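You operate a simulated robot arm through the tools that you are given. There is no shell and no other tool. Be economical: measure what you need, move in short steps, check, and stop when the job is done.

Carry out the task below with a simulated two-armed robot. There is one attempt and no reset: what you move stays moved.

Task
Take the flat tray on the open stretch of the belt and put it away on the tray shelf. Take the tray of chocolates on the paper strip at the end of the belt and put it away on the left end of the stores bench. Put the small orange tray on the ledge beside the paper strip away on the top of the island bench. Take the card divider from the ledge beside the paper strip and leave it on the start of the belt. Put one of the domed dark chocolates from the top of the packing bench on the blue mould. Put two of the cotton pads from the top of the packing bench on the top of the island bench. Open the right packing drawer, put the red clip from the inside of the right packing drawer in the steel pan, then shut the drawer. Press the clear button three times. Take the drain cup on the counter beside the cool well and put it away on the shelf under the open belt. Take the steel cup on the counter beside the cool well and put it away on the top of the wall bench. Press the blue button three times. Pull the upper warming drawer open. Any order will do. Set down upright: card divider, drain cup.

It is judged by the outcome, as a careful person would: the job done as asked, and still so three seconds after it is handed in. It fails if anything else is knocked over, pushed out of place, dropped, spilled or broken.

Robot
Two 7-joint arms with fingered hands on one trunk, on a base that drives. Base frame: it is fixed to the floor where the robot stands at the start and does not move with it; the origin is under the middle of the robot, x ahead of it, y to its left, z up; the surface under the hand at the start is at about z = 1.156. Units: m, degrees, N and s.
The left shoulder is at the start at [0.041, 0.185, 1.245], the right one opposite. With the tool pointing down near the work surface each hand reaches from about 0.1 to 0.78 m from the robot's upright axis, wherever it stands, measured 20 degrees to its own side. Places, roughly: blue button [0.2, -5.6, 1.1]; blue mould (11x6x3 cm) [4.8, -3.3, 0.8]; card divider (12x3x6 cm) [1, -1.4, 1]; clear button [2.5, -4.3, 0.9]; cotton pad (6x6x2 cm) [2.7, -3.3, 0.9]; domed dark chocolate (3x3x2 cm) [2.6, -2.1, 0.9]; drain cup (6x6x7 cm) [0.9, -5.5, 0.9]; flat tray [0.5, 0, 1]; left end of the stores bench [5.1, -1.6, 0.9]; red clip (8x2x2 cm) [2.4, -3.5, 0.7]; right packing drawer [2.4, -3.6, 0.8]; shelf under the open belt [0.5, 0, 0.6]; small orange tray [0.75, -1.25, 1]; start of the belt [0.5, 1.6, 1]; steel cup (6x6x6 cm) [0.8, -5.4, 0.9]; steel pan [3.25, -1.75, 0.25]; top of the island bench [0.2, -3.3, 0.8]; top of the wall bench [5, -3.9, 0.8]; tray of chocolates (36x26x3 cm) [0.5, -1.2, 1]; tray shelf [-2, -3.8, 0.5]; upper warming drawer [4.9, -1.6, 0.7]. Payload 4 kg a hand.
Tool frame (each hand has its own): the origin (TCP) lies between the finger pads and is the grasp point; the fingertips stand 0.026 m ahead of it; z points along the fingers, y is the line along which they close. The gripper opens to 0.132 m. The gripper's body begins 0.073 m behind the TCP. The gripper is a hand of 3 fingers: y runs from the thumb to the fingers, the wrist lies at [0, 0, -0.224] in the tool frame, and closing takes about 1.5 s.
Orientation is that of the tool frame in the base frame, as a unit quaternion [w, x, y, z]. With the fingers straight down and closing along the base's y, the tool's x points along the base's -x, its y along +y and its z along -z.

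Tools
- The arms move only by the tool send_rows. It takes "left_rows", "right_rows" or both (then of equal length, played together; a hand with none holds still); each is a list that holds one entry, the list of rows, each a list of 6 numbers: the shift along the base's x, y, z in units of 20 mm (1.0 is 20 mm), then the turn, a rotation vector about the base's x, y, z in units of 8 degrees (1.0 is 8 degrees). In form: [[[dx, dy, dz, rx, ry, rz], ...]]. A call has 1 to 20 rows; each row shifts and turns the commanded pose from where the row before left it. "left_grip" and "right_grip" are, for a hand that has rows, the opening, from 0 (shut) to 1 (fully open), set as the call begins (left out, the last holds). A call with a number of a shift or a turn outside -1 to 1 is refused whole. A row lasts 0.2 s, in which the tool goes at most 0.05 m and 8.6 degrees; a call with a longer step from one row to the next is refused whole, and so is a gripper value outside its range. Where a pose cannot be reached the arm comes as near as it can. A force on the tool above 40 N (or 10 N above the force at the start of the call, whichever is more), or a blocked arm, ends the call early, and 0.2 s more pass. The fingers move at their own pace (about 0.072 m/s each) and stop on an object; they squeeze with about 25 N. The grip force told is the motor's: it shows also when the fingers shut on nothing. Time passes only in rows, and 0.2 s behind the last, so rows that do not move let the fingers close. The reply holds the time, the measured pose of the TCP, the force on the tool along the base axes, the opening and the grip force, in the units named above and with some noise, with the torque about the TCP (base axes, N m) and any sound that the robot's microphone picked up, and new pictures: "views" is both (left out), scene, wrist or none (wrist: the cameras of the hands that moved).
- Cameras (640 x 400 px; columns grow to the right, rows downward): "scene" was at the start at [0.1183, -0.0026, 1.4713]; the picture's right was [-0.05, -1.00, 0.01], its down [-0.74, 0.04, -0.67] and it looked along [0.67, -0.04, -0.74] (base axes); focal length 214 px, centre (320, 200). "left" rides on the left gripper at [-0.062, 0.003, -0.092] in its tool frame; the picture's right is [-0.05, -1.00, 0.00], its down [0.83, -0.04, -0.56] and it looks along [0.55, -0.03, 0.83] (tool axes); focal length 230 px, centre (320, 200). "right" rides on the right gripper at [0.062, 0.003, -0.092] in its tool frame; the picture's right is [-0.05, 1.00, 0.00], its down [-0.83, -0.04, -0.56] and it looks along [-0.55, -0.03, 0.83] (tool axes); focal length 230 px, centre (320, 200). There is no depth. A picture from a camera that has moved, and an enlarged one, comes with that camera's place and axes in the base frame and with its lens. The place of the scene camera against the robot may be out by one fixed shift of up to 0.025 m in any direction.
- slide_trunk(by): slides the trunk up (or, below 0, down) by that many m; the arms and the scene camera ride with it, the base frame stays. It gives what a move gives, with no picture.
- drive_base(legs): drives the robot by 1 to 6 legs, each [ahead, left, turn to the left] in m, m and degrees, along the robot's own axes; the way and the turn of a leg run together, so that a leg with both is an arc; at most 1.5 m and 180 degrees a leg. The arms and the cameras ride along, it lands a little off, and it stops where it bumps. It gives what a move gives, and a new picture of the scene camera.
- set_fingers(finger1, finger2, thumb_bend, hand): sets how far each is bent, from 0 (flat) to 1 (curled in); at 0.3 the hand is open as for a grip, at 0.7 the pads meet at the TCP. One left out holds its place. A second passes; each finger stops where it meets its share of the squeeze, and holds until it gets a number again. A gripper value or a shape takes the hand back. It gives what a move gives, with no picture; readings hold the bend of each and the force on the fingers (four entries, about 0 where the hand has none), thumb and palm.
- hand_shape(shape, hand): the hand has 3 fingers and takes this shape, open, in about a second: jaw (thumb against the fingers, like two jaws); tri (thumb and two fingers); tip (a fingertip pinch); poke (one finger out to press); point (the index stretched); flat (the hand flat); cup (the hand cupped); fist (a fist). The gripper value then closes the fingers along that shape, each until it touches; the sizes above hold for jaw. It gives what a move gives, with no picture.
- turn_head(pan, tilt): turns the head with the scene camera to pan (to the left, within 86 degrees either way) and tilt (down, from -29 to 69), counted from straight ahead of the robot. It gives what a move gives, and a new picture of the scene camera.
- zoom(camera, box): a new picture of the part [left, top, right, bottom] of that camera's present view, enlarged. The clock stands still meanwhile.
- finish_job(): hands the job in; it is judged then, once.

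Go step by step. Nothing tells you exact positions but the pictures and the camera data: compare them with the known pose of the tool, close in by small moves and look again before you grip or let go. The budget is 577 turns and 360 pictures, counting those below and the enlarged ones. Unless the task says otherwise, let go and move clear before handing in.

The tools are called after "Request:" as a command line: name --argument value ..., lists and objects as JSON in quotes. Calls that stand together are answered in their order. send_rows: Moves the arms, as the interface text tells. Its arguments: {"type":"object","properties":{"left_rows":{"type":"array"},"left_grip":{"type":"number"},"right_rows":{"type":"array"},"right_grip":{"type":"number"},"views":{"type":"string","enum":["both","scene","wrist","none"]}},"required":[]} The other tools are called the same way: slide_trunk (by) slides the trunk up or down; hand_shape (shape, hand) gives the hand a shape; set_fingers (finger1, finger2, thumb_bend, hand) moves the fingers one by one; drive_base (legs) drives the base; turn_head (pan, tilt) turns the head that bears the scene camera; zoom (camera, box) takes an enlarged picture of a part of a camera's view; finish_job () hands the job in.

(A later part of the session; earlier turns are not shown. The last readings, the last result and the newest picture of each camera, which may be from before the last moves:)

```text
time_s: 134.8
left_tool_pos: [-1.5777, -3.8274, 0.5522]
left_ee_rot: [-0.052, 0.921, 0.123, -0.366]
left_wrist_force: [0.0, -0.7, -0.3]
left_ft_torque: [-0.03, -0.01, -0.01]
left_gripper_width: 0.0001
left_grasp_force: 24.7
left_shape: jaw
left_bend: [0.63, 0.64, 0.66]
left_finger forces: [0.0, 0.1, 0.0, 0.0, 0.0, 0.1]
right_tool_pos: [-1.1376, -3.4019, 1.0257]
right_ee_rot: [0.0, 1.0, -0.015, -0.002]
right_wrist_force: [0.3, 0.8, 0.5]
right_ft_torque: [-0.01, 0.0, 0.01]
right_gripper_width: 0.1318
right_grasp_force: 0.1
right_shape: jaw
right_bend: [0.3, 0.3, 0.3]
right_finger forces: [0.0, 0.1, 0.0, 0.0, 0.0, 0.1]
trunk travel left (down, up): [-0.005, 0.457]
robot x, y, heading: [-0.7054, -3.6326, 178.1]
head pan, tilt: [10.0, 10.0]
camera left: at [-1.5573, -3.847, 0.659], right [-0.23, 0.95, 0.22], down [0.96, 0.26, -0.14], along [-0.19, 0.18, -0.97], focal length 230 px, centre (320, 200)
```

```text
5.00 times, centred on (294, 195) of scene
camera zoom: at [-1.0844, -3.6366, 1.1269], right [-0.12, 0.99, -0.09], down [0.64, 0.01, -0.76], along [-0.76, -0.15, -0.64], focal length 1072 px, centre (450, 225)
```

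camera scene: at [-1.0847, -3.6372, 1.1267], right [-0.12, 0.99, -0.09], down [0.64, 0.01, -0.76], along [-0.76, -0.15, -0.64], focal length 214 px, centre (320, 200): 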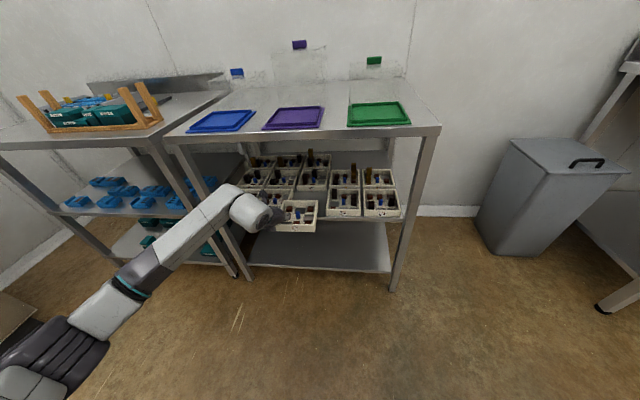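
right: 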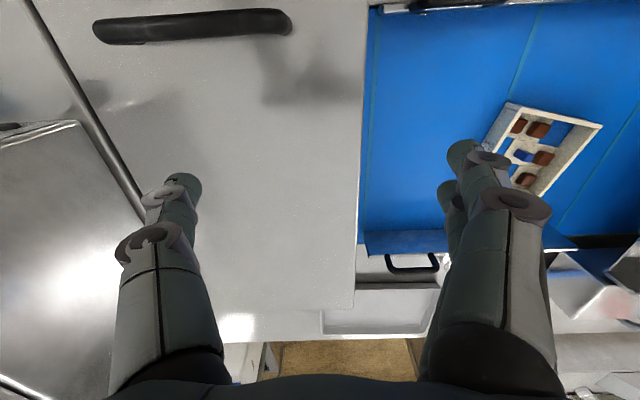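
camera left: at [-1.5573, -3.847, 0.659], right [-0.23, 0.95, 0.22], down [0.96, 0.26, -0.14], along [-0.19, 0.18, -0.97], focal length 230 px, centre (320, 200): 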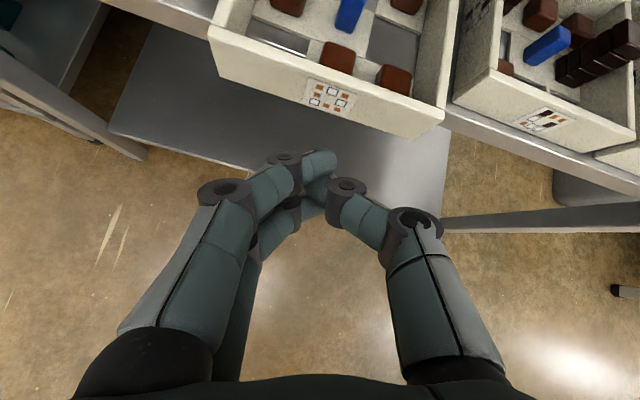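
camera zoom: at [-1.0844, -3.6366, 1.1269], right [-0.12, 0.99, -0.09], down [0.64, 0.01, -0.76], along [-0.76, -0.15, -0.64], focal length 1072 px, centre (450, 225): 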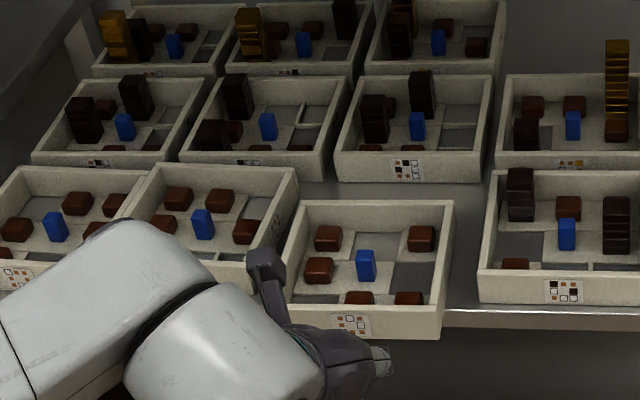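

Request:
send_rows --left_rows '[[[-0.5, 0, 0, 0, 0, 0], [-0.5, 0, 0, 0, 0, 0], [-0.5, 0, 0, 0, 0, 0], [-0.5, 0, 0, 0, 0, 0], [-0.5, 0, 0, 0, 0, 0], [-0.5, 0, 0, 0, 0, 0], [-0.5, 0, 0, 0, 0, 0], [-0.5, 0, 0, 0, 0, 0], [-0.5, 0, 0, 0, 0, 0]]]' --views "wrist"

Request:
zoom --camera "scene" --box '[230, 155, 358, 235]'

```text
time_s: 136.8
left_tool_pos: [-1.6694, -3.8278, 0.5527]
left_ee_rot: [-0.051, 0.921, 0.124, -0.366]
left_wrist_force: [0.7, -0.6, 0.5]
left_ft_torque: [-0.04, 0.02, 0.02]
left_gripper_width: 0.0
left_grasp_force: 24.5
left_shape: jaw
left_bend: [0.66, 0.65, 0.67]
left_finger forces: [0.0, 0.0, 0.0, 0.0, 0.0, 0.1]
right_tool_pos: [-1.1386, -3.4008, 1.0257]
right_ee_rot: [0.0, 1.0, -0.014, -0.002]
right_wrist_force: [0.2, -0.3, 0.0]
right_ft_torque: [0.0, 0.01, -0.02]
right_gripper_width: 0.1319
right_grasp_force: 0.2
right_shape: jaw
right_bend: [0.3, 0.3, 0.3]
right_finger forces: [0.0, 0.1, 0.0, 0.1, 0.1, 0.0]
trunk travel left (down, up): [-0.005, 0.457]
robot x, y, heading: [-0.7101, -3.6309, 178.3]
head pan, tilt: [10.0, 10.0]
camera left: at [-1.6489, -3.847, 0.6591], right [-0.23, 0.95, 0.22], down [0.96, 0.26, -0.14], along [-0.19, 0.18, -0.97], focal length 230 px, centre (320, 200)
```

left: 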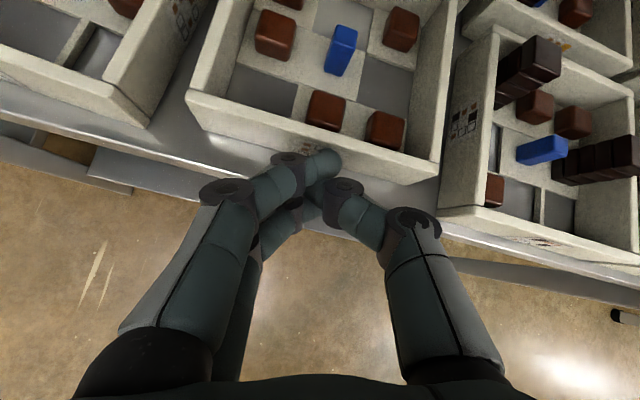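

```text
5.00 times, centred on (294, 195) of scene
camera zoom: at [-1.0843, -3.6364, 1.1271], right [-0.12, 0.99, -0.09], down [0.64, 0.01, -0.77], along [-0.76, -0.15, -0.64], focal length 1072 px, centre (450, 225)
```

zoom: 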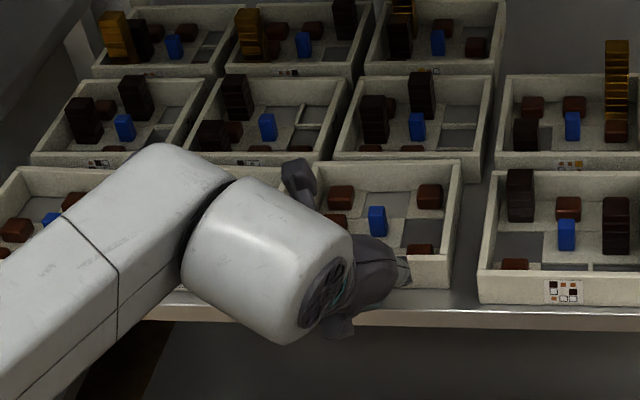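

The tray sits neatly in the row with nothing else moved. I'll withdraw, raise the trunk and head for the counter at the far wall (blue button, cups).

Request:
send_rows --left_rows '[[[0.8, 0, 0.3, 0, 0, 0], [0.9, 0, 0.3, 0, 0, 0], [0.9, 0, 0.3, 0, 0, 0], [0.9, 0, 0.8, 0, 0, 0], [0.9, 0, 0.8, 0, 0, 0], [0.9, 0, 0.8, 0, 0, 0], [0.9, 0, 0.8, 0, 0, 0], [0.9, 0, 0.8, 0, 0, 0]]]' --left_grip 0.5 --views "scene"

Request:
slide_trunk --by 0.27

Request:
turn_head --pan 0 --tilt 30

Request:
drive_base --legs '[[-0.1, 0, 0], [0, 0, 91.8], [0.9, 0, 0], [0, 0.9, 0]]'

```text
time_s: 138.6
left_tool_pos: [-1.5253, -3.8275, 0.6488]
left_ee_rot: [-0.05, 0.921, 0.124, -0.366]
left_wrist_force: [0.6, -0.3, 0.6]
left_ft_torque: [-0.03, 0.01, 0.0]
left_gripper_width: 0.0658
left_grasp_force: 0.0
left_shape: jaw
left_bend: [0.73, 0.73, 0.7]
left_finger forces: [0.1, 0.0, 0.0, 0.0, 0.1, 0.0]
right_tool_pos: [-1.1369, -3.4017, 1.0248]
right_ee_rot: [0.001, 1.0, -0.014, -0.002]
right_wrist_force: [0.8, 0.8, 0.0]
right_ft_torque: [0.0, 0.0, -0.04]
right_gripper_width: 0.132
right_grasp_force: 0.2
right_shape: jaw
right_bend: [0.3, 0.3, 0.3]
right_finger forces: [0.1, 0.1, 0.1, 0.1, 0.0, 0.1]
trunk travel left (down, up): [-0.005, 0.457]
robot x, y, heading: [-0.7068, -3.6353, 178.3]
head pan, tilt: [10.0, 10.0]
camera scene: at [-1.0838, -3.6366, 1.1272], right [-0.12, 0.99, -0.09], down [0.64, 0.01, -0.77], along [-0.76, -0.15, -0.64], focal length 214 px, centre (320, 200)
```

scene: 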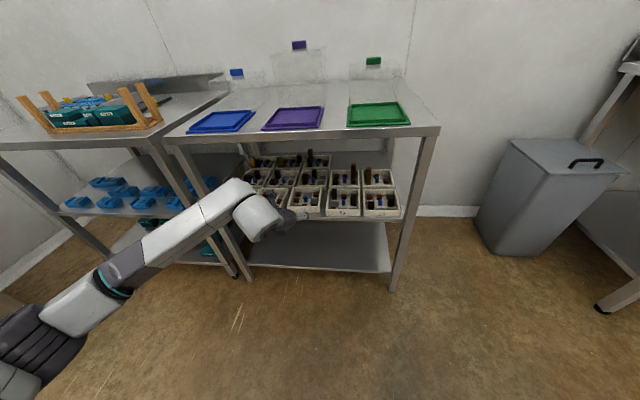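

```text
time_s: 141.3
left_tool_pos: [-1.5264, -3.83, 0.9186]
left_ee_rot: [-0.051, 0.921, 0.123, -0.366]
left_wrist_force: [-0.7, -0.1, -0.4]
left_ft_torque: [-0.01, -0.01, 0.03]
left_gripper_width: 0.0659
left_grasp_force: 0.1
left_shape: jaw
left_bend: [0.73, 0.73, 0.7]
left_finger forces: [0.0, 0.0, 0.1, 0.1, 0.1, 0.0]
right_tool_pos: [-1.1387, -3.4024, 1.295]
right_ee_rot: [-0.001, 1.0, -0.015, 0.0]
right_wrist_force: [-0.4, -0.6, 0.4]
right_ft_torque: [0.01, -0.01, -0.01]
right_gripper_width: 0.1321
right_grasp_force: 0.1
right_shape: jaw
right_bend: [0.3, 0.3, 0.3]
right_finger forces: [0.0, 0.1, 0.0, 0.0, 0.0, 0.1]
trunk travel left (down, up): [-0.275, 0.187]
robot x, y, heading: [-0.7069, -3.6322, 178.4]
head pan, tilt: [10.0, 10.0]
```

```text
time_s: 142.2
left_tool_pos: [-1.5268, -3.8293, 0.9192]
left_ee_rot: [-0.051, 0.921, 0.123, -0.366]
left_wrist_force: [0.7, -0.9, -0.2]
left_ft_torque: [0.0, -0.04, -0.02]
left_gripper_width: 0.0656
left_grasp_force: 0.1
left_shape: jaw
left_bend: [0.73, 0.73, 0.7]
left_finger forces: [0.0, 0.1, 0.0, 0.0, 0.0, 0.1]
right_tool_pos: [-1.1373, -3.4016, 1.296]
right_ee_rot: [0.0, 1.0, -0.014, -0.002]
right_wrist_force: [0.1, 0.0, -0.6]
right_ft_torque: [-0.02, 0.03, 0.02]
right_gripper_width: 0.1318
right_grasp_force: 0.1
right_shape: jaw
right_bend: [0.3, 0.3, 0.3]
right_finger forces: [0.0, 0.0, 0.1, 0.1, 0.0, 0.1]
trunk travel left (down, up): [-0.275, 0.187]
robot x, y, heading: [-0.705, -3.627, 178.5]
head pan, tilt: [0.0, 30.0]
camera scene: at [-0.8446, -3.6278, 1.4899], right [0.03, 1.0, 0.0], down [0.58, -0.02, -0.82], along [-0.82, 0.02, -0.58], focal length 214 px, centre (320, 200)
```

scene: 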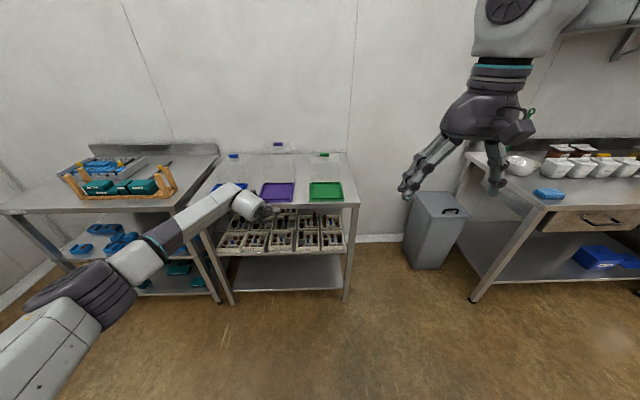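

```text
time_s: 150.7
left_tool_pos: [-0.3718, -5.2178, 0.9214]
left_ee_rot: [0.227, 0.546, 0.753, -0.288]
left_wrist_force: [0.5, 6.1, 3.4]
left_ft_torque: [0.13, -0.13, 0.26]
left_gripper_width: 0.067
left_grasp_force: 0.0
left_shape: jaw
left_bend: [0.73, 0.73, 0.7]
left_finger forces: [5.3, 6.9, 0.0, 0.0, 0.0, 0.0]
right_tool_pos: [-0.8127, -4.8471, 1.2957]
right_ee_rot: [0.002, 0.702, 0.713, -0.001]
right_wrist_force: [-0.3, 0.6, -0.5]
right_ft_torque: [-0.04, -0.02, 0.02]
right_gripper_width: 0.1318
right_grasp_force: 0.1
right_shape: jaw
right_bend: [0.3, 0.3, 0.3]
right_finger forces: [0.0, 0.0, 0.1, 0.1, 0.1, 0.0]
trunk travel left (down, up): [-0.275, 0.187]
robot x, y, heading: [-0.6022, -4.4099, -89.2]
head pan, tilt: [0.0, 30.0]
stopped in leg 3: the force on the tool passed its limit at 84 N (the readings are from after the stop); the commanded pose is now the measured one
camera scene: at [-0.6051, -4.5385, 1.4901], right [-1.0, -0.02, 0.0], down [-0.01, 0.57, -0.82], along [0.01, -0.82, -0.57], focal length 214 px, centre (320, 200)
```

scene: 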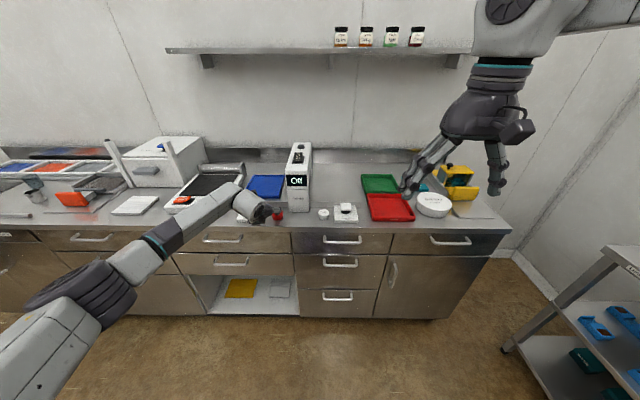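

The left hand was still low and touched something at the counter edge. I'll back straight off and inspect.

Request:
drive_base --legs '[[-0.25, 0, 0]]'

Request:
zoom --camera "scene" --box '[160, 120, 400, 270]'

```text
time_s: 152.5
left_tool_pos: [-0.376, -4.9709, 0.9173]
left_ee_rot: [0.224, 0.547, 0.753, -0.288]
left_wrist_force: [-0.6, -0.3, -0.5]
left_ft_torque: [0.0, -0.03, -0.02]
left_gripper_width: 0.0658
left_grasp_force: 0.0
left_shape: jaw
left_bend: [0.73, 0.73, 0.7]
left_finger forces: [0.0, 0.0, 0.1, 0.1, 0.1, 0.1]
right_tool_pos: [-0.8168, -4.6036, 1.2952]
right_ee_rot: [0.0, 0.702, 0.712, 0.0]
right_wrist_force: [0.5, -0.1, 0.1]
right_ft_torque: [-0.01, 0.01, -0.03]
right_gripper_width: 0.1317
right_grasp_force: 0.1
right_shape: jaw
right_bend: [0.3, 0.3, 0.3]
right_finger forces: [0.0, 0.0, 0.0, 0.0, 0.0, 0.1]
trunk travel left (down, up): [-0.275, 0.187]
robot x, y, heading: [-0.6047, -4.1665, -89.0]
head pan, tilt: [0.0, 30.0]
camera scene: at [-0.6077, -4.2946, 1.4896], right [-1.0, -0.01, 0.0], down [-0.01, 0.58, -0.82], along [0.01, -0.82, -0.58], focal length 214 px, centre (320, 200)
```

scene: 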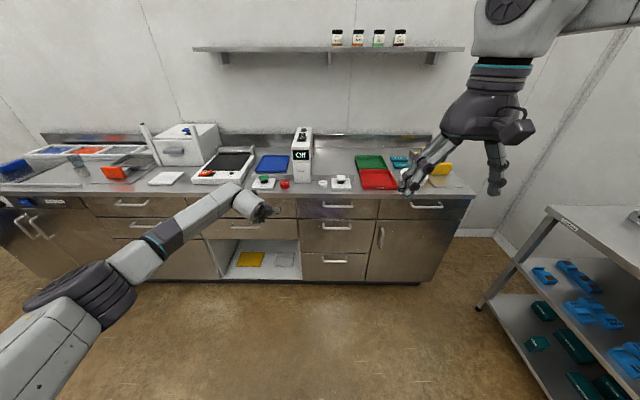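

```text
2.67 times, centred on (280, 195) of scene
camera zoom: at [-0.6077, -4.2946, 1.4896], right [-1.0, -0.01, 0.0], down [-0.01, 0.58, -0.82], along [0.01, -0.82, -0.58], focal length 572 px, centre (427, 213)
```

zoom: 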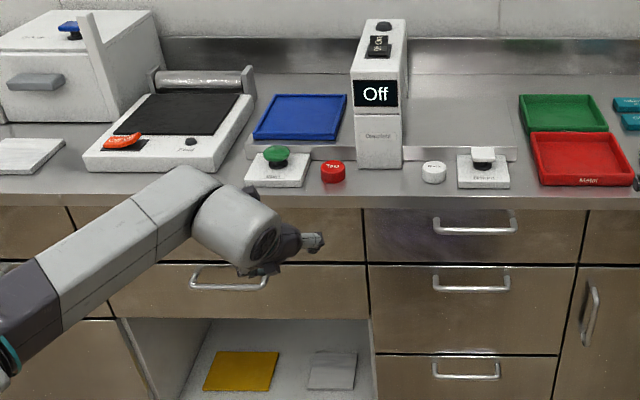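

It was the counter's front edge; everything on the counter looks in place. I'll tuck the left arm back up before driving on to the blue button on the white box at about (0.18, -5.55, 1.1).

Request:
send_rows --left_rows '[[[0, 0.9, 1, 0.356, -0.044, -0.143], [0, 0.9, 1, 0.356, -0.044, -0.143], [0, 0.9, 1, 0.356, -0.044, -0.143], [0, 0.9, 1, 0.356, -0.044, -0.143], [0, 0.9, 1, 0.356, -0.044, -0.143], [0, 0.9, 1, 0.356, -0.044, -0.143], [0, 0.9, 1, 0.356, -0.044, -0.143], [0, 0.9, 1, 0.356, -0.044, -0.143], [0, 0.9, 1, 0.356, -0.044, -0.143], [0, 0.9, 1, 0.356, -0.044, -0.143], [0, 0.9, 1, 0.356, -0.044, -0.143], [0, 0.9, 1, 0.356, -0.044, -0.143], [0, 0.9, 1, 0.356, -0.044, -0.143], [0, 0.9, 1, 0.356, -0.044, -0.143], [0, 0.9, 1, 0.356, -0.044, -0.143], [0, 0.6, 1, 0, 0, 0], [0, 0.6, 1, 0, 0, 0], [0, 0.6, 1, 0, 0, 0], [0, 0.6, 1, 0, 0, 0]]]' --left_grip 1 --views "none"

Request:
drive_base --legs '[[-0.05, 0, 0], [0, 0.75, -1]]'

```text
time_s: 156.5
left_tool_pos: [-0.3746, -4.6513, 1.3006]
left_ee_rot: [0.0, 0.707, 0.708, 0.001]
left_wrist_force: [0.2, -0.3, -0.2]
left_ft_torque: [-0.02, 0.0, 0.0]
left_gripper_width: 0.132
left_grasp_force: 0.1
left_shape: jaw
left_bend: [0.3, 0.3, 0.3]
left_finger forces: [0.1, 0.0, 0.1, 0.0, 0.0, 0.1]
right_tool_pos: [-0.8176, -4.6015, 1.2957]
right_ee_rot: [0.002, 0.703, 0.712, -0.001]
right_wrist_force: [-0.7, -0.6, 0.2]
right_ft_torque: [0.0, -0.02, 0.02]
right_gripper_width: 0.1318
right_grasp_force: 0.0
right_shape: jaw
right_bend: [0.3, 0.3, 0.3]
right_finger forces: [0.0, 0.1, 0.0, 0.1, 0.0, 0.0]
trunk travel left (down, up): [-0.275, 0.187]
robot x, y, heading: [-0.61, -4.1621, -89.4]
head pan, tilt: [0.0, 30.0]
```

```text
time_s: 161.1
left_tool_pos: [0.359, -4.6042, 1.2997]
left_ee_rot: [0.0, 0.714, 0.7, 0.001]
left_wrist_force: [-0.2, 0.1, -0.7]
left_ft_torque: [0.0, 0.0, 0.01]
left_gripper_width: 0.1321
left_grasp_force: 0.0
left_shape: jaw
left_bend: [0.3, 0.3, 0.3]
left_finger forces: [0.1, 0.0, 0.0, 0.0, 0.1, 0.0]
right_tool_pos: [-0.0824, -4.5452, 1.2951]
right_ee_rot: [0.001, 0.71, 0.704, 0.0]
right_wrist_force: [-0.1, 0.5, -0.5]
right_ft_torque: [0.0, -0.01, -0.01]
right_gripper_width: 0.1318
right_grasp_force: 0.0
right_shape: jaw
right_bend: [0.3, 0.3, 0.3]
right_finger forces: [0.0, 0.0, 0.0, 0.1, 0.0, 0.1]
trunk travel left (down, up): [-0.275, 0.187]
robot x, y, heading: [0.1408, -4.1124, -90.5]
head pan, tilt: [0.0, 30.0]
camera scene: at [0.1336, -4.241, 1.4898], right [-1.0, 0.01, 0.0], down [0.01, 0.58, -0.82], along [-0.01, -0.82, -0.58], focal length 214 px, centre (320, 200)
```

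scene: 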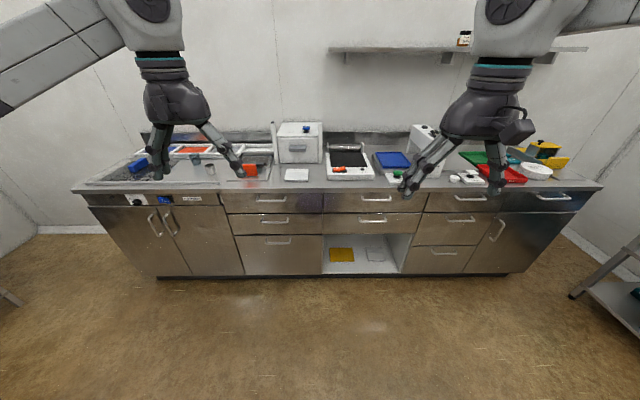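

Request:
drive_base --legs '[[0.7, 0, 0]]'

Request:
turn_head --pan 15 --tilt 38

Request:
hand_shape --shape "poke" --hand "right"

```text
time_s: 165.0
left_tool_pos: [0.3481, -5.3176, 1.3016]
left_ee_rot: [0.0, 0.717, 0.698, 0.001]
left_wrist_force: [-0.3, 0.5, 0.6]
left_ft_torque: [-0.02, 0.02, 0.01]
left_gripper_width: 0.1319
left_grasp_force: 0.1
left_shape: jaw
left_bend: [0.3, 0.3, 0.3]
left_finger forces: [0.0, 0.0, 0.0, 0.0, 0.1, 0.0]
right_tool_pos: [-0.0949, -5.2564, 1.296]
right_ee_rot: [0.001, 0.713, 0.701, -0.001]
right_wrist_force: [-0.6, -0.2, -0.6]
right_ft_torque: [0.04, 0.0, 0.04]
right_gripper_width: 0.1317
right_grasp_force: 0.1
right_shape: jaw
right_bend: [0.3, 0.3, 0.3]
right_finger forces: [0.1, 0.0, 0.0, 0.1, 0.1, 0.1]
trunk travel left (down, up): [-0.275, 0.187]
robot x, y, heading: [0.1338, -4.8214, -90.7]
head pan, tilt: [0.0, 30.0]
camera scene: at [0.1243, -4.9527, 1.4899], right [-1.0, 0.02, 0.0], down [0.01, 0.58, -0.82], along [-0.01, -0.82, -0.58], focal length 214 px, centre (320, 200)
```

scene: 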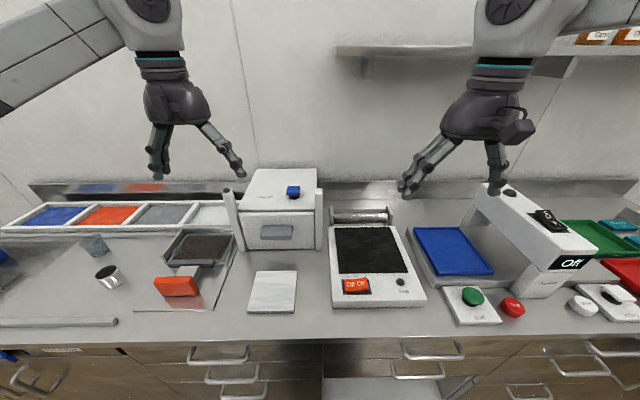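

```text
time_s: 165.8
left_tool_pos: [0.3472, -5.3198, 1.2998]
left_ee_rot: [0.0, 0.717, 0.697, 0.001]
left_wrist_force: [0.0, -0.1, 0.9]
left_ft_torque: [0.0, -0.01, 0.01]
left_gripper_width: 0.1318
left_grasp_force: 0.0
left_shape: jaw
left_bend: [0.3, 0.3, 0.3]
left_finger forces: [0.1, 0.0, 0.0, 0.0, 0.0, 0.0]
right_tool_pos: [-0.094, -5.2566, 1.2956]
right_ee_rot: [0.001, 0.713, 0.702, 0.0]
right_wrist_force: [-0.7, -0.6, 0.5]
right_ft_torque: [0.04, 0.03, -0.01]
right_gripper_width: 0.1317
right_grasp_force: 0.2
right_shape: jaw
right_bend: [0.3, 0.3, 0.3]
right_finger forces: [0.0, 0.0, 0.0, 0.0, 0.0, 0.0]
trunk travel left (down, up): [-0.275, 0.187]
robot x, y, heading: [0.1322, -4.8231, -90.8]
head pan, tilt: [15.0, 38.0]
camera scene: at [0.1467, -4.9461, 1.4781], right [-0.97, -0.24, -0.02], down [-0.15, 0.67, -0.73], along [0.19, -0.71, -0.68], focal length 214 px, centre (320, 200)
```

scene: 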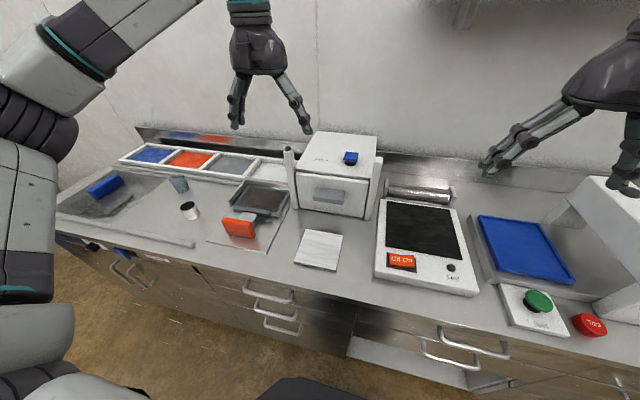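

```text
time_s: 166.7
left_tool_pos: [0.3476, -5.3184, 1.3016]
left_ee_rot: [0.0, 0.717, 0.697, 0.0]
left_wrist_force: [-0.4, 0.5, -0.7]
left_ft_torque: [0.01, 0.01, -0.01]
left_gripper_width: 0.132
left_grasp_force: 0.1
left_shape: jaw
left_bend: [0.3, 0.3, 0.3]
left_finger forces: [0.0, 0.1, 0.0, 0.0, 0.1, 0.0]
right_tool_pos: [-0.0942, -5.2556, 1.2945]
right_ee_rot: [0.001, 0.713, 0.702, 0.0]
right_wrist_force: [0.2, -0.4, -0.3]
right_ft_torque: [-0.01, -0.01, 0.0]
right_gripper_width: 0.0
right_grasp_force: 0.0
right_shape: poke
right_bend: [1.0, 1.0, 0.45]
right_finger forces: [0.0, 0.1, 0.1, 0.0, 0.0, 0.0]
trunk travel left (down, up): [-0.275, 0.187]
robot x, y, heading: [0.1305, -4.8248, -90.9]
head pan, tilt: [15.0, 38.0]
```

The blue button is at about (0.203, -5.56), on top of the white box. I'll bring the right hand (poke shape) above it and look with its wrist camera, moving the left hand aside.

Request:
send_rows --right_rows '[[[0.97, -0.7, 0, 0, 0, 0], [0.97, -0.7, 0, 0, 0, 0], [0.97, -0.7, 0, 0, 0, 0], [0.97, -0.7, 0, 0, 0, 0], [0.97, -0.7, 0, 0, 0, 0], [0.97, -0.7, 0, 0, 0, 0], [0.97, -0.7, 0, 0, 0, 0], [0.97, -0.7, 0, 0, 0, 0], [0.97, -0.7, 0, 0, 0, 0], [0.97, -0.7, 0, 0, 0, 0], [0.97, -0.7, 0, 0, 0, 0], [0.97, -0.7, 0, 0, 0, 0], [0.97, -0.7, 0, 0, 0, 0], [0.97, -0.7, 0, 0, 0, 0], [0.97, -0.7, 0, 0, 0, 0]]]' --left_rows '[[[0.8, 0.2, 0.2, 0, 0, 0], [0.8, 0.2, 0.2, 0, 0, 0], [0.8, 0.2, 0.2, 0, 0, 0], [0.8, 0.2, 0.2, 0, 0, 0], [0.8, 0.2, 0.2, 0, 0, 0], [0.8, 0.2, 0.2, 0, 0, 0], [0.8, 0.2, 0.2, 0, 0, 0], [0.8, 0.2, 0.2, 0, 0, 0], [0.8, 0.2, 0.2, 0, 0, 0], [0.8, 0.2, 0.2, 0, 0, 0], [0, 0, 0, 0, 0, 0], [0, 0, 0, 0, 0, 0], [0, 0, 0, 0, 0, 0], [0, 0, 0, 0, 0, 0], [0, 0, 0, 0, 0, 0]]]'

Request:
zoom --camera "right" --box '[0, 0, 640, 400]'

```text
time_s: 169.9
left_tool_pos: [0.5069, -5.2787, 1.3399]
left_ee_rot: [0.0, 0.716, 0.698, 0.001]
left_wrist_force: [0.4, 0.4, -0.1]
left_ft_torque: [0.02, -0.02, 0.01]
left_gripper_width: 0.1318
left_grasp_force: 0.0
left_shape: jaw
left_bend: [0.3, 0.3, 0.3]
left_finger forces: [0.0, 0.0, 0.0, 0.0, 0.1, 0.0]
right_tool_pos: [-0.0059, -5.3271, 1.2959]
right_ee_rot: [0.002, 0.714, 0.7, 0.0]
right_wrist_force: [-1.1, 0.5, 0.0]
right_ft_torque: [0.01, 0.02, 0.02]
right_gripper_width: 0.0001
right_grasp_force: 0.0
right_shape: poke
right_bend: [1.0, 1.0, 0.45]
right_finger forces: [0.1, 0.0, 0.1, 0.1, 0.0, 0.0]
right hand out of reach, approached as far as the arm can: row 5, 6, 7, 8, 9, 10, 11, 12, 13, 14, 15
trunk travel left (down, up): [-0.275, 0.187]
robot x, y, heading: [0.1323, -4.8244, -90.8]
head pan, tilt: [15.0, 38.0]
camera scene: at [0.1468, -4.9457, 1.4781], right [-0.97, -0.24, -0.02], down [-0.15, 0.67, -0.73], along [0.19, -0.71, -0.68], focal length 214 px, centre (320, 200)
camera right: at [-0.0006, -5.264, 1.3875], right [1.0, -0.07, 0.0], down [-0.06, -0.83, 0.56], along [-0.04, -0.56, -0.83], focal length 230 px, centre (320, 200)
camera left: at [0.5086, -5.3391, 1.4325], right [-1.0, -0.02, 0.0], down [-0.02, 0.83, 0.56], along [-0.01, 0.56, -0.83], focal length 230 px, centre (320, 200)
```

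scene: 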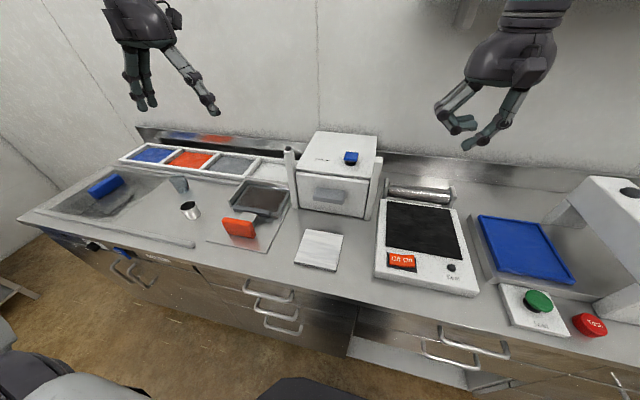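
right: 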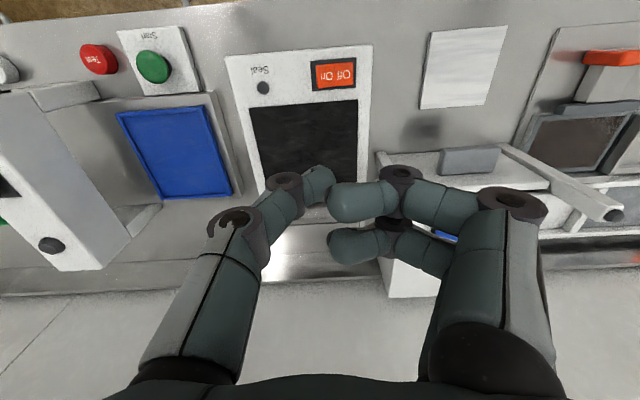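
left: 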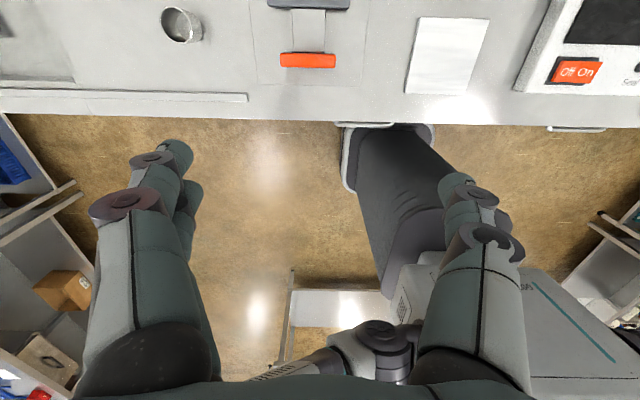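

```text
1.00 times, centred on (320, 200) of right (not enlarged: the box is as wide or as high as the picture)
camera zoom: at [-0.0006, -5.264, 1.3875], right [1.0, -0.07, 0.0], down [-0.06, -0.83, 0.56], along [-0.04, -0.56, -0.83], focal length 230 px, centre (320, 200)
```

zoom: 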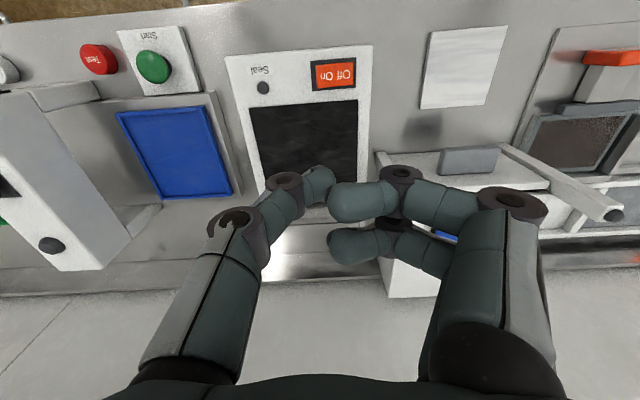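

The right arm can't cross that far. I'll use the left hand closed to a tip instead, shifting the base a little so the button lies in front of it.

Request:
hand_shape --shape "jaw" --hand "right"

Request:
send_rows --right_rows '[[[-1, 0.7, 0, 0, 0, 0], [-1, 0.7, 0, 0, 0, 0], [-1, 0.7, 0, 0, 0, 0], [-1, 0.7, 0, 0, 0, 0], [-1, 0.7, 0, 0, 0, 0]]]' --left_rows '[[[-1, 0, 0, 0, 0, 0], [-1, 0, 0, 0, 0, 0], [-1, 0, 0, 0, 0, 0], [-1, 0, 0, 0, 0, 0], [-1, 0, 0, 0, 0, 0]]]' --left_grip 0 --views "none"

Request:
drive_base --legs '[[0, -0.14, 0.8]]'

```text
time_s: 170.8
left_tool_pos: [0.5069, -5.2785, 1.3402]
left_ee_rot: [0.0, 0.717, 0.697, 0.002]
left_wrist_force: [0.4, 0.5, -0.5]
left_ft_torque: [0.04, -0.01, 0.0]
left_gripper_width: 0.1318
left_grasp_force: 0.0
left_shape: jaw
left_bend: [0.3, 0.3, 0.3]
left_finger forces: [0.0, 0.0, 0.1, 0.1, 0.0, 0.1]
right_tool_pos: [-0.0056, -5.3262, 1.2953]
right_ee_rot: [0.003, 0.714, 0.7, 0.0]
right_wrist_force: [-0.2, 0.0, -0.8]
right_ft_torque: [0.01, -0.01, 0.01]
right_gripper_width: 0.132
right_grasp_force: 0.2
right_shape: jaw
right_bend: [0.3, 0.3, 0.3]
right_finger forces: [0.0, 0.0, 0.0, 0.0, 0.0, 0.0]
trunk travel left (down, up): [-0.275, 0.187]
robot x, y, heading: [0.1329, -4.8208, -91.0]
head pan, tilt: [15.0, 38.0]
```

```text
time_s: 172.0
left_tool_pos: [0.4066, -5.2783, 1.3394]
left_ee_rot: [0.001, 0.717, 0.697, 0.003]
left_wrist_force: [-0.1, 0.6, -0.2]
left_ft_torque: [-0.01, 0.01, 0.02]
left_gripper_width: 0.0
left_grasp_force: 14.5
left_shape: jaw
left_bend: [0.63, 0.63, 0.66]
left_finger forces: [0.0, 0.0, 0.0, 0.0, 0.0, 0.0]
right_tool_pos: [-0.1061, -5.2544, 1.2982]
right_ee_rot: [0.003, 0.713, 0.702, 0.0]
right_wrist_force: [0.4, -0.5, 0.6]
right_ft_torque: [0.0, 0.0, -0.04]
right_gripper_width: 0.132
right_grasp_force: 0.0
right_shape: jaw
right_bend: [0.3, 0.3, 0.3]
right_finger forces: [0.0, 0.0, 0.1, 0.0, 0.1, 0.0]
trunk travel left (down, up): [-0.275, 0.187]
robot x, y, heading: [0.131, -4.8238, -90.8]
head pan, tilt: [15.0, 38.0]
```

```text
time_s: 173.3
left_tool_pos: [0.2771, -5.2726, 1.3393]
left_ee_rot: [-0.001, 0.712, 0.702, 0.0]
left_wrist_force: [-0.5, 0.2, -0.3]
left_ft_torque: [0.0, 0.0, 0.01]
left_gripper_width: 0.0
left_grasp_force: 24.8
left_shape: jaw
left_bend: [0.64, 0.64, 0.66]
left_finger forces: [0.0, 0.0, 0.0, 0.1, 0.0, 0.1]
right_tool_pos: [-0.2356, -5.2574, 1.2978]
right_ee_rot: [0.0, 0.708, 0.707, -0.001]
right_wrist_force: [0.9, -0.1, -0.5]
right_ft_torque: [0.02, 0.02, -0.03]
right_gripper_width: 0.1322
right_grasp_force: 0.1
right_shape: jaw
right_bend: [0.3, 0.3, 0.3]
right_finger forces: [0.0, 0.0, 0.1, 0.0, 0.0, 0.1]
trunk travel left (down, up): [-0.275, 0.187]
robot x, y, heading: [-0.0122, -4.821, -89.9]
head pan, tilt: [15.0, 38.0]
camera scene: at [0.0114, -4.9441, 1.4781], right [-0.97, -0.26, -0.02], down [-0.16, 0.66, -0.73], along [0.2, -0.7, -0.68], focal length 214 px, centre (320, 200)
```

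scene: 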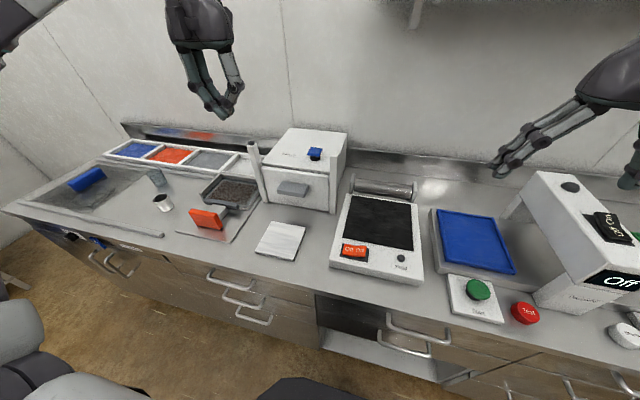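

Request:
send_rows --left_rows '[[[-0.275, -1, -0.3, 0, 0, 0], [-0.275, -1, -0.3, 0, 0, 0], [-0.275, -1, -0.3, 0, 0, 0], [-0.275, -1, -0.3, 0, 0, 0], [-0.275, -1, -0.3, 0, 0, 0], [-0.275, -1, -0.3, 0, 0, 0], [-0.275, -1, -0.3, 0, 0, 0], [-0.275, -1, -0.3, 0, 0, 0], [-0.275, -1, -0.3, 0, 0, 0], [-0.275, -1, -0.3, 0, 0, 0], [-0.275, -1, -0.3, 0, 0, 0], [-0.275, -1, -0.3, 0, 0, 0], [-0.275, -1, -0.3, 0, 0, 0], [-0.275, -1, -0.3, 0, 0, 0]]]' --views "both"

Request:
zoom --camera "scene" --box '[220, 80, 412, 200]'

```text
time_s: 176.3
left_tool_pos: [0.2013, -5.538, 1.2519]
left_ee_rot: [0.002, 0.712, 0.702, 0.0]
left_wrist_force: [0.4, 0.6, 0.1]
left_ft_torque: [-0.02, -0.02, 0.02]
left_gripper_width: 0.0
left_grasp_force: 24.5
left_shape: jaw
left_bend: [0.64, 0.64, 0.66]
left_finger forces: [0.1, 0.0, 0.0, 0.1, 0.0, 0.0]
left hand out of reach, approached as far as the arm can: row 14
right_tool_pos: [-0.2377, -5.258, 1.2967]
right_ee_rot: [0.0, 0.709, 0.705, -0.001]
right_wrist_force: [-1.3, 0.7, 0.0]
right_ft_torque: [0.02, 0.01, -0.01]
right_gripper_width: 0.1319
right_grasp_force: 0.1
right_shape: jaw
right_bend: [0.3, 0.3, 0.3]
right_finger forces: [0.1, 0.0, 0.1, 0.1, 0.1, 0.1]
trunk travel left (down, up): [-0.275, 0.187]
robot x, y, heading: [-0.007, -4.8197, -90.0]
head pan, tilt: [15.0, 38.0]
camera scene: at [0.0094, -4.9439, 1.4781], right [-0.97, -0.26, -0.02], down [-0.16, 0.66, -0.73], along [0.2, -0.7, -0.68], focal length 214 px, centre (320, 200)
camera left: at [0.2045, -5.5983, 1.3441], right [-1.0, -0.04, 0.0], down [-0.03, 0.83, 0.55], along [-0.02, 0.55, -0.83], focal length 230 px, centre (320, 200)
```

scene: 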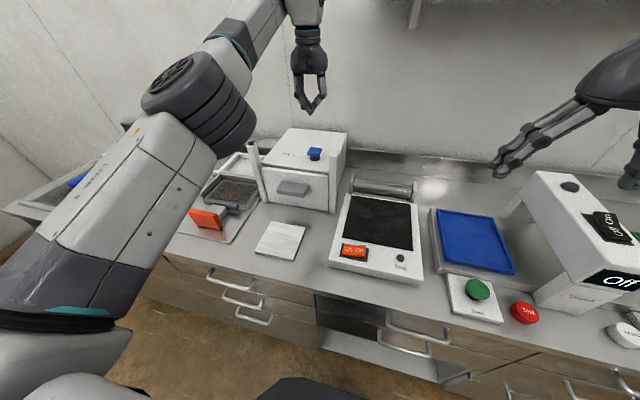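
left: 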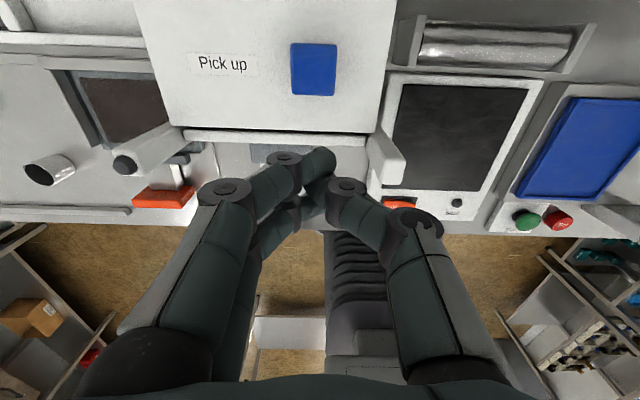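

```text
3.33 times, centred on (316, 140) of scene
camera zoom: at [0.0094, -4.9439, 1.4781], right [-0.97, -0.26, -0.02], down [-0.16, 0.66, -0.73], along [0.2, -0.7, -0.68], focal length 715 px, centre (333, 400)
```

zoom: 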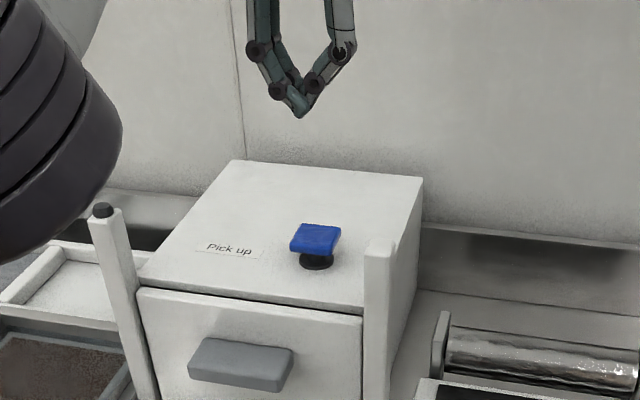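

Request:
drive_base --legs '[[0.05, 0.01, 0]]'

Request:
send_rows --left_rows '[[[0, 0, -1, 0, 0, 0], [0, 0, -1, 0, 0, 0], [0, 0, -1, 0, 0, 0], [0, 0, -1, 0, 0, 0], [0, 0, -1, 0, 0, 0]]]' --views "wrist"

Request:
zoom --camera "scene" --box '[220, 80, 412, 200]'

```text
time_s: 177.2
left_tool_pos: [0.2106, -5.5815, 1.2567]
left_ee_rot: [0.002, 0.713, 0.702, -0.002]
left_wrist_force: [0.8, 0.5, 0.8]
left_ft_torque: [-0.03, -0.02, -0.03]
left_gripper_width: 0.0
left_grasp_force: 25.2
left_shape: jaw
left_bend: [0.64, 0.64, 0.66]
left_finger forces: [0.0, 0.1, 0.0, 0.0, 0.0, 0.0]
right_tool_pos: [-0.2304, -5.2989, 1.3003]
right_ee_rot: [0.004, 0.707, 0.707, -0.003]
right_wrist_force: [-0.3, 0.7, -0.2]
right_ft_torque: [-0.03, 0.0, 0.0]
right_gripper_width: 0.1317
right_grasp_force: 0.1
right_shape: jaw
right_bend: [0.3, 0.3, 0.3]
right_finger forces: [0.0, 0.1, 0.0, 0.0, 0.0, 0.0]
trunk travel left (down, up): [-0.275, 0.187]
robot x, y, heading: [0.0006, -4.8721, -90.1]
head pan, tilt: [15.0, 38.0]
camera scene: at [0.0174, -4.9856, 1.4792], right [-0.97, -0.26, -0.02], down [-0.16, 0.66, -0.73], along [0.2, -0.71, -0.68], focal length 214 px, centre (320, 200)
```

scene: 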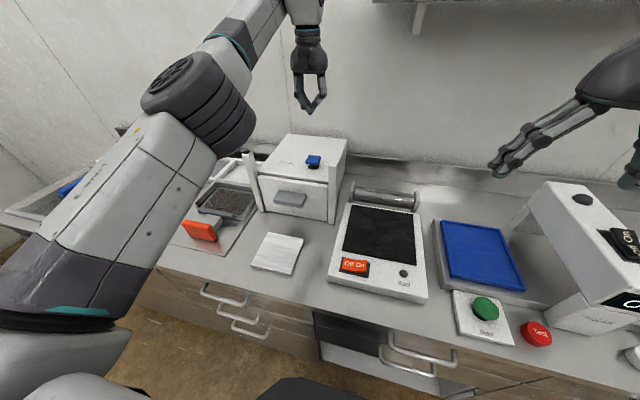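

```text
time_s: 178.4
left_tool_pos: [0.2108, -5.5874, 1.1503]
left_ee_rot: [0.0, 0.713, 0.701, -0.001]
left_wrist_force: [-0.1, 0.5, 0.6]
left_ft_torque: [-0.04, 0.04, -0.01]
left_gripper_width: 0.0
left_grasp_force: 24.7
left_shape: jaw
left_bend: [0.64, 0.64, 0.66]
left_finger forces: [0.0, 0.0, 0.0, 0.1, 0.0, 0.0]
right_tool_pos: [-0.2289, -5.3053, 1.2984]
right_ee_rot: [0.001, 0.708, 0.706, -0.001]
right_wrist_force: [-0.1, 0.5, 0.6]
right_ft_torque: [-0.04, -0.03, 0.02]
right_gripper_width: 0.1318
right_grasp_force: 0.1
right_shape: jaw
right_bend: [0.3, 0.3, 0.3]
right_finger forces: [0.1, 0.1, 0.0, 0.0, 0.0, 0.1]
trunk travel left (down, up): [-0.275, 0.187]
robot x, y, heading: [0.0004, -4.8702, -90.2]
head pan, tilt: [15.0, 38.0]
camera left: at [0.2142, -5.6475, 1.2437], right [-1.0, -0.04, 0.0], down [-0.03, 0.83, 0.55], along [-0.02, 0.55, -0.83], focal length 230 px, centre (320, 200)
```

left: 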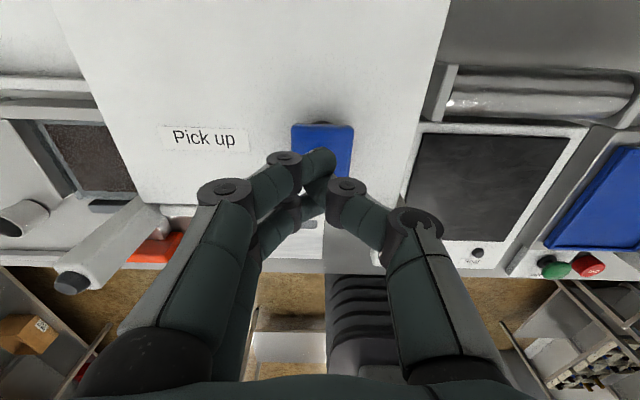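

```text
3.33 times, centred on (316, 140) of scene
camera zoom: at [0.0188, -4.9927, 1.4781], right [-0.97, -0.25, -0.02], down [-0.16, 0.66, -0.73], along [0.2, -0.7, -0.68], focal length 715 px, centre (333, 400)
```

zoom: 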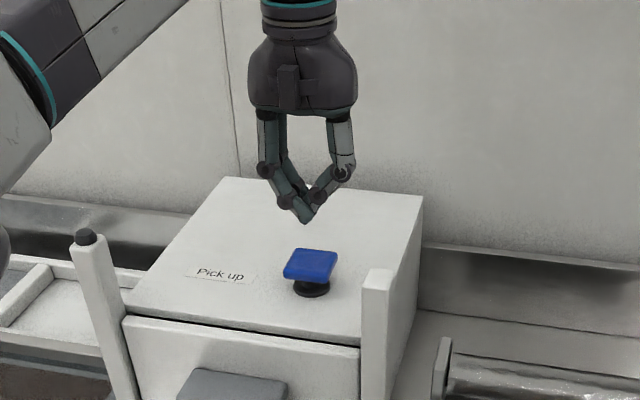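

Well aligned over the blue cap. First press, in small steps.

Request:
send_rows --left_rows '[[[0, 0, -0.3, 0, 0, 0], [0, 0, -0.3, 0, 0, 0], [0, 0, -0.3, 0, 0, 0], [0, 0, -0.2, 0, 0, 0]]]' --views "none"

Request:
zoom --camera "scene" --box '[268, 120, 364, 180]'

```text
time_s: 179.4
left_tool_pos: [0.2102, -5.5878, 1.1291]
left_ee_rot: [0.001, 0.713, 0.702, -0.001]
left_wrist_force: [0.2, -0.4, 0.2]
left_ft_torque: [0.01, -0.03, 0.0]
left_gripper_width: 0.0
left_grasp_force: 25.2
left_shape: jaw
left_bend: [0.64, 0.64, 0.66]
left_finger forces: [0.1, 0.0, 0.1, 0.1, 0.0, 0.0]
right_tool_pos: [-0.2282, -5.306, 1.2984]
right_ee_rot: [0.001, 0.707, 0.707, -0.002]
right_wrist_force: [1.0, 0.2, -1.0]
right_ft_torque: [0.01, 0.0, 0.01]
right_gripper_width: 0.1318
right_grasp_force: 0.0
right_shape: jaw
right_bend: [0.3, 0.3, 0.3]
right_finger forces: [0.0, 0.0, 0.0, 0.0, 0.1, 0.1]
trunk travel left (down, up): [-0.275, 0.187]
robot x, y, heading: [0.0003, -4.8668, -90.5]
head pan, tilt: [15.0, 38.0]
```

```text
6.67 times, centred on (316, 150) of scene
camera zoom: at [0.0189, -4.9927, 1.4781], right [-0.97, -0.25, -0.02], down [-0.16, 0.66, -0.73], along [0.2, -0.7, -0.68], focal length 1430 px, centre (347, 533)
```

zoom: 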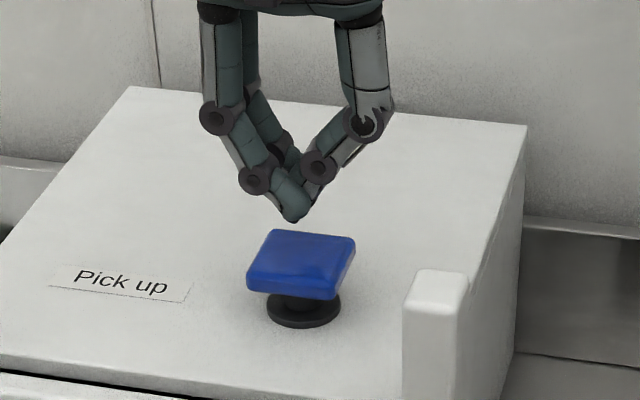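

Request:
send_rows --left_rows '[[[0, 0, -0.3, 0, 0, 0], [0, 0, -0.3, 0, 0, 0], [0, 0, -0.3, 0, 0, 0], [0, 0, -0.25, 0, 0, 0], [0, 0, -0.25, 0, 0, 0], [0, 0, -0.25, 0, 0, 0], [0, 0, -0.25, 0, 0, 0]]]' --views "none"

Request:
zoom --camera "scene" --box '[268, 120, 364, 180]'

```text
time_s: 181.0
left_tool_pos: [0.2104, -5.5877, 1.0924]
left_ee_rot: [0.003, 0.713, 0.702, -0.001]
left_wrist_force: [-0.7, -2.3, 8.3]
left_ft_torque: [-0.05, -0.01, 0.01]
left_gripper_width: 0.0
left_grasp_force: 24.9
left_shape: jaw
left_bend: [0.64, 0.64, 0.67]
left_finger forces: [0.1, 0.0, 0.0, 0.1, 0.0, 0.0]
right_tool_pos: [-0.2295, -5.3054, 1.299]
right_ee_rot: [0.002, 0.708, 0.706, 0.0]
right_wrist_force: [-0.2, -0.5, -0.7]
right_ft_torque: [0.01, 0.04, 0.02]
right_gripper_width: 0.1319
right_grasp_force: 0.1
right_shape: jaw
right_bend: [0.3, 0.3, 0.3]
right_finger forces: [0.1, 0.1, 0.1, 0.0, 0.0, 0.0]
trunk travel left (down, up): [-0.275, 0.187]
robot x, y, heading: [0.0017, -4.871, -90.3]
head pan, tilt: [15.0, 38.0]
heard: click
```

```text
6.67 times, centred on (316, 150) of scene
camera zoom: at [0.0186, -4.9919, 1.4783], right [-0.97, -0.25, -0.02], down [-0.16, 0.66, -0.73], along [0.2, -0.7, -0.68], focal length 1430 px, centre (347, 533)
```

zoom: 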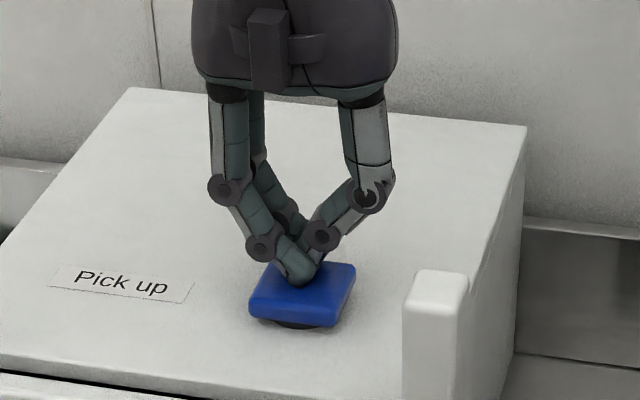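

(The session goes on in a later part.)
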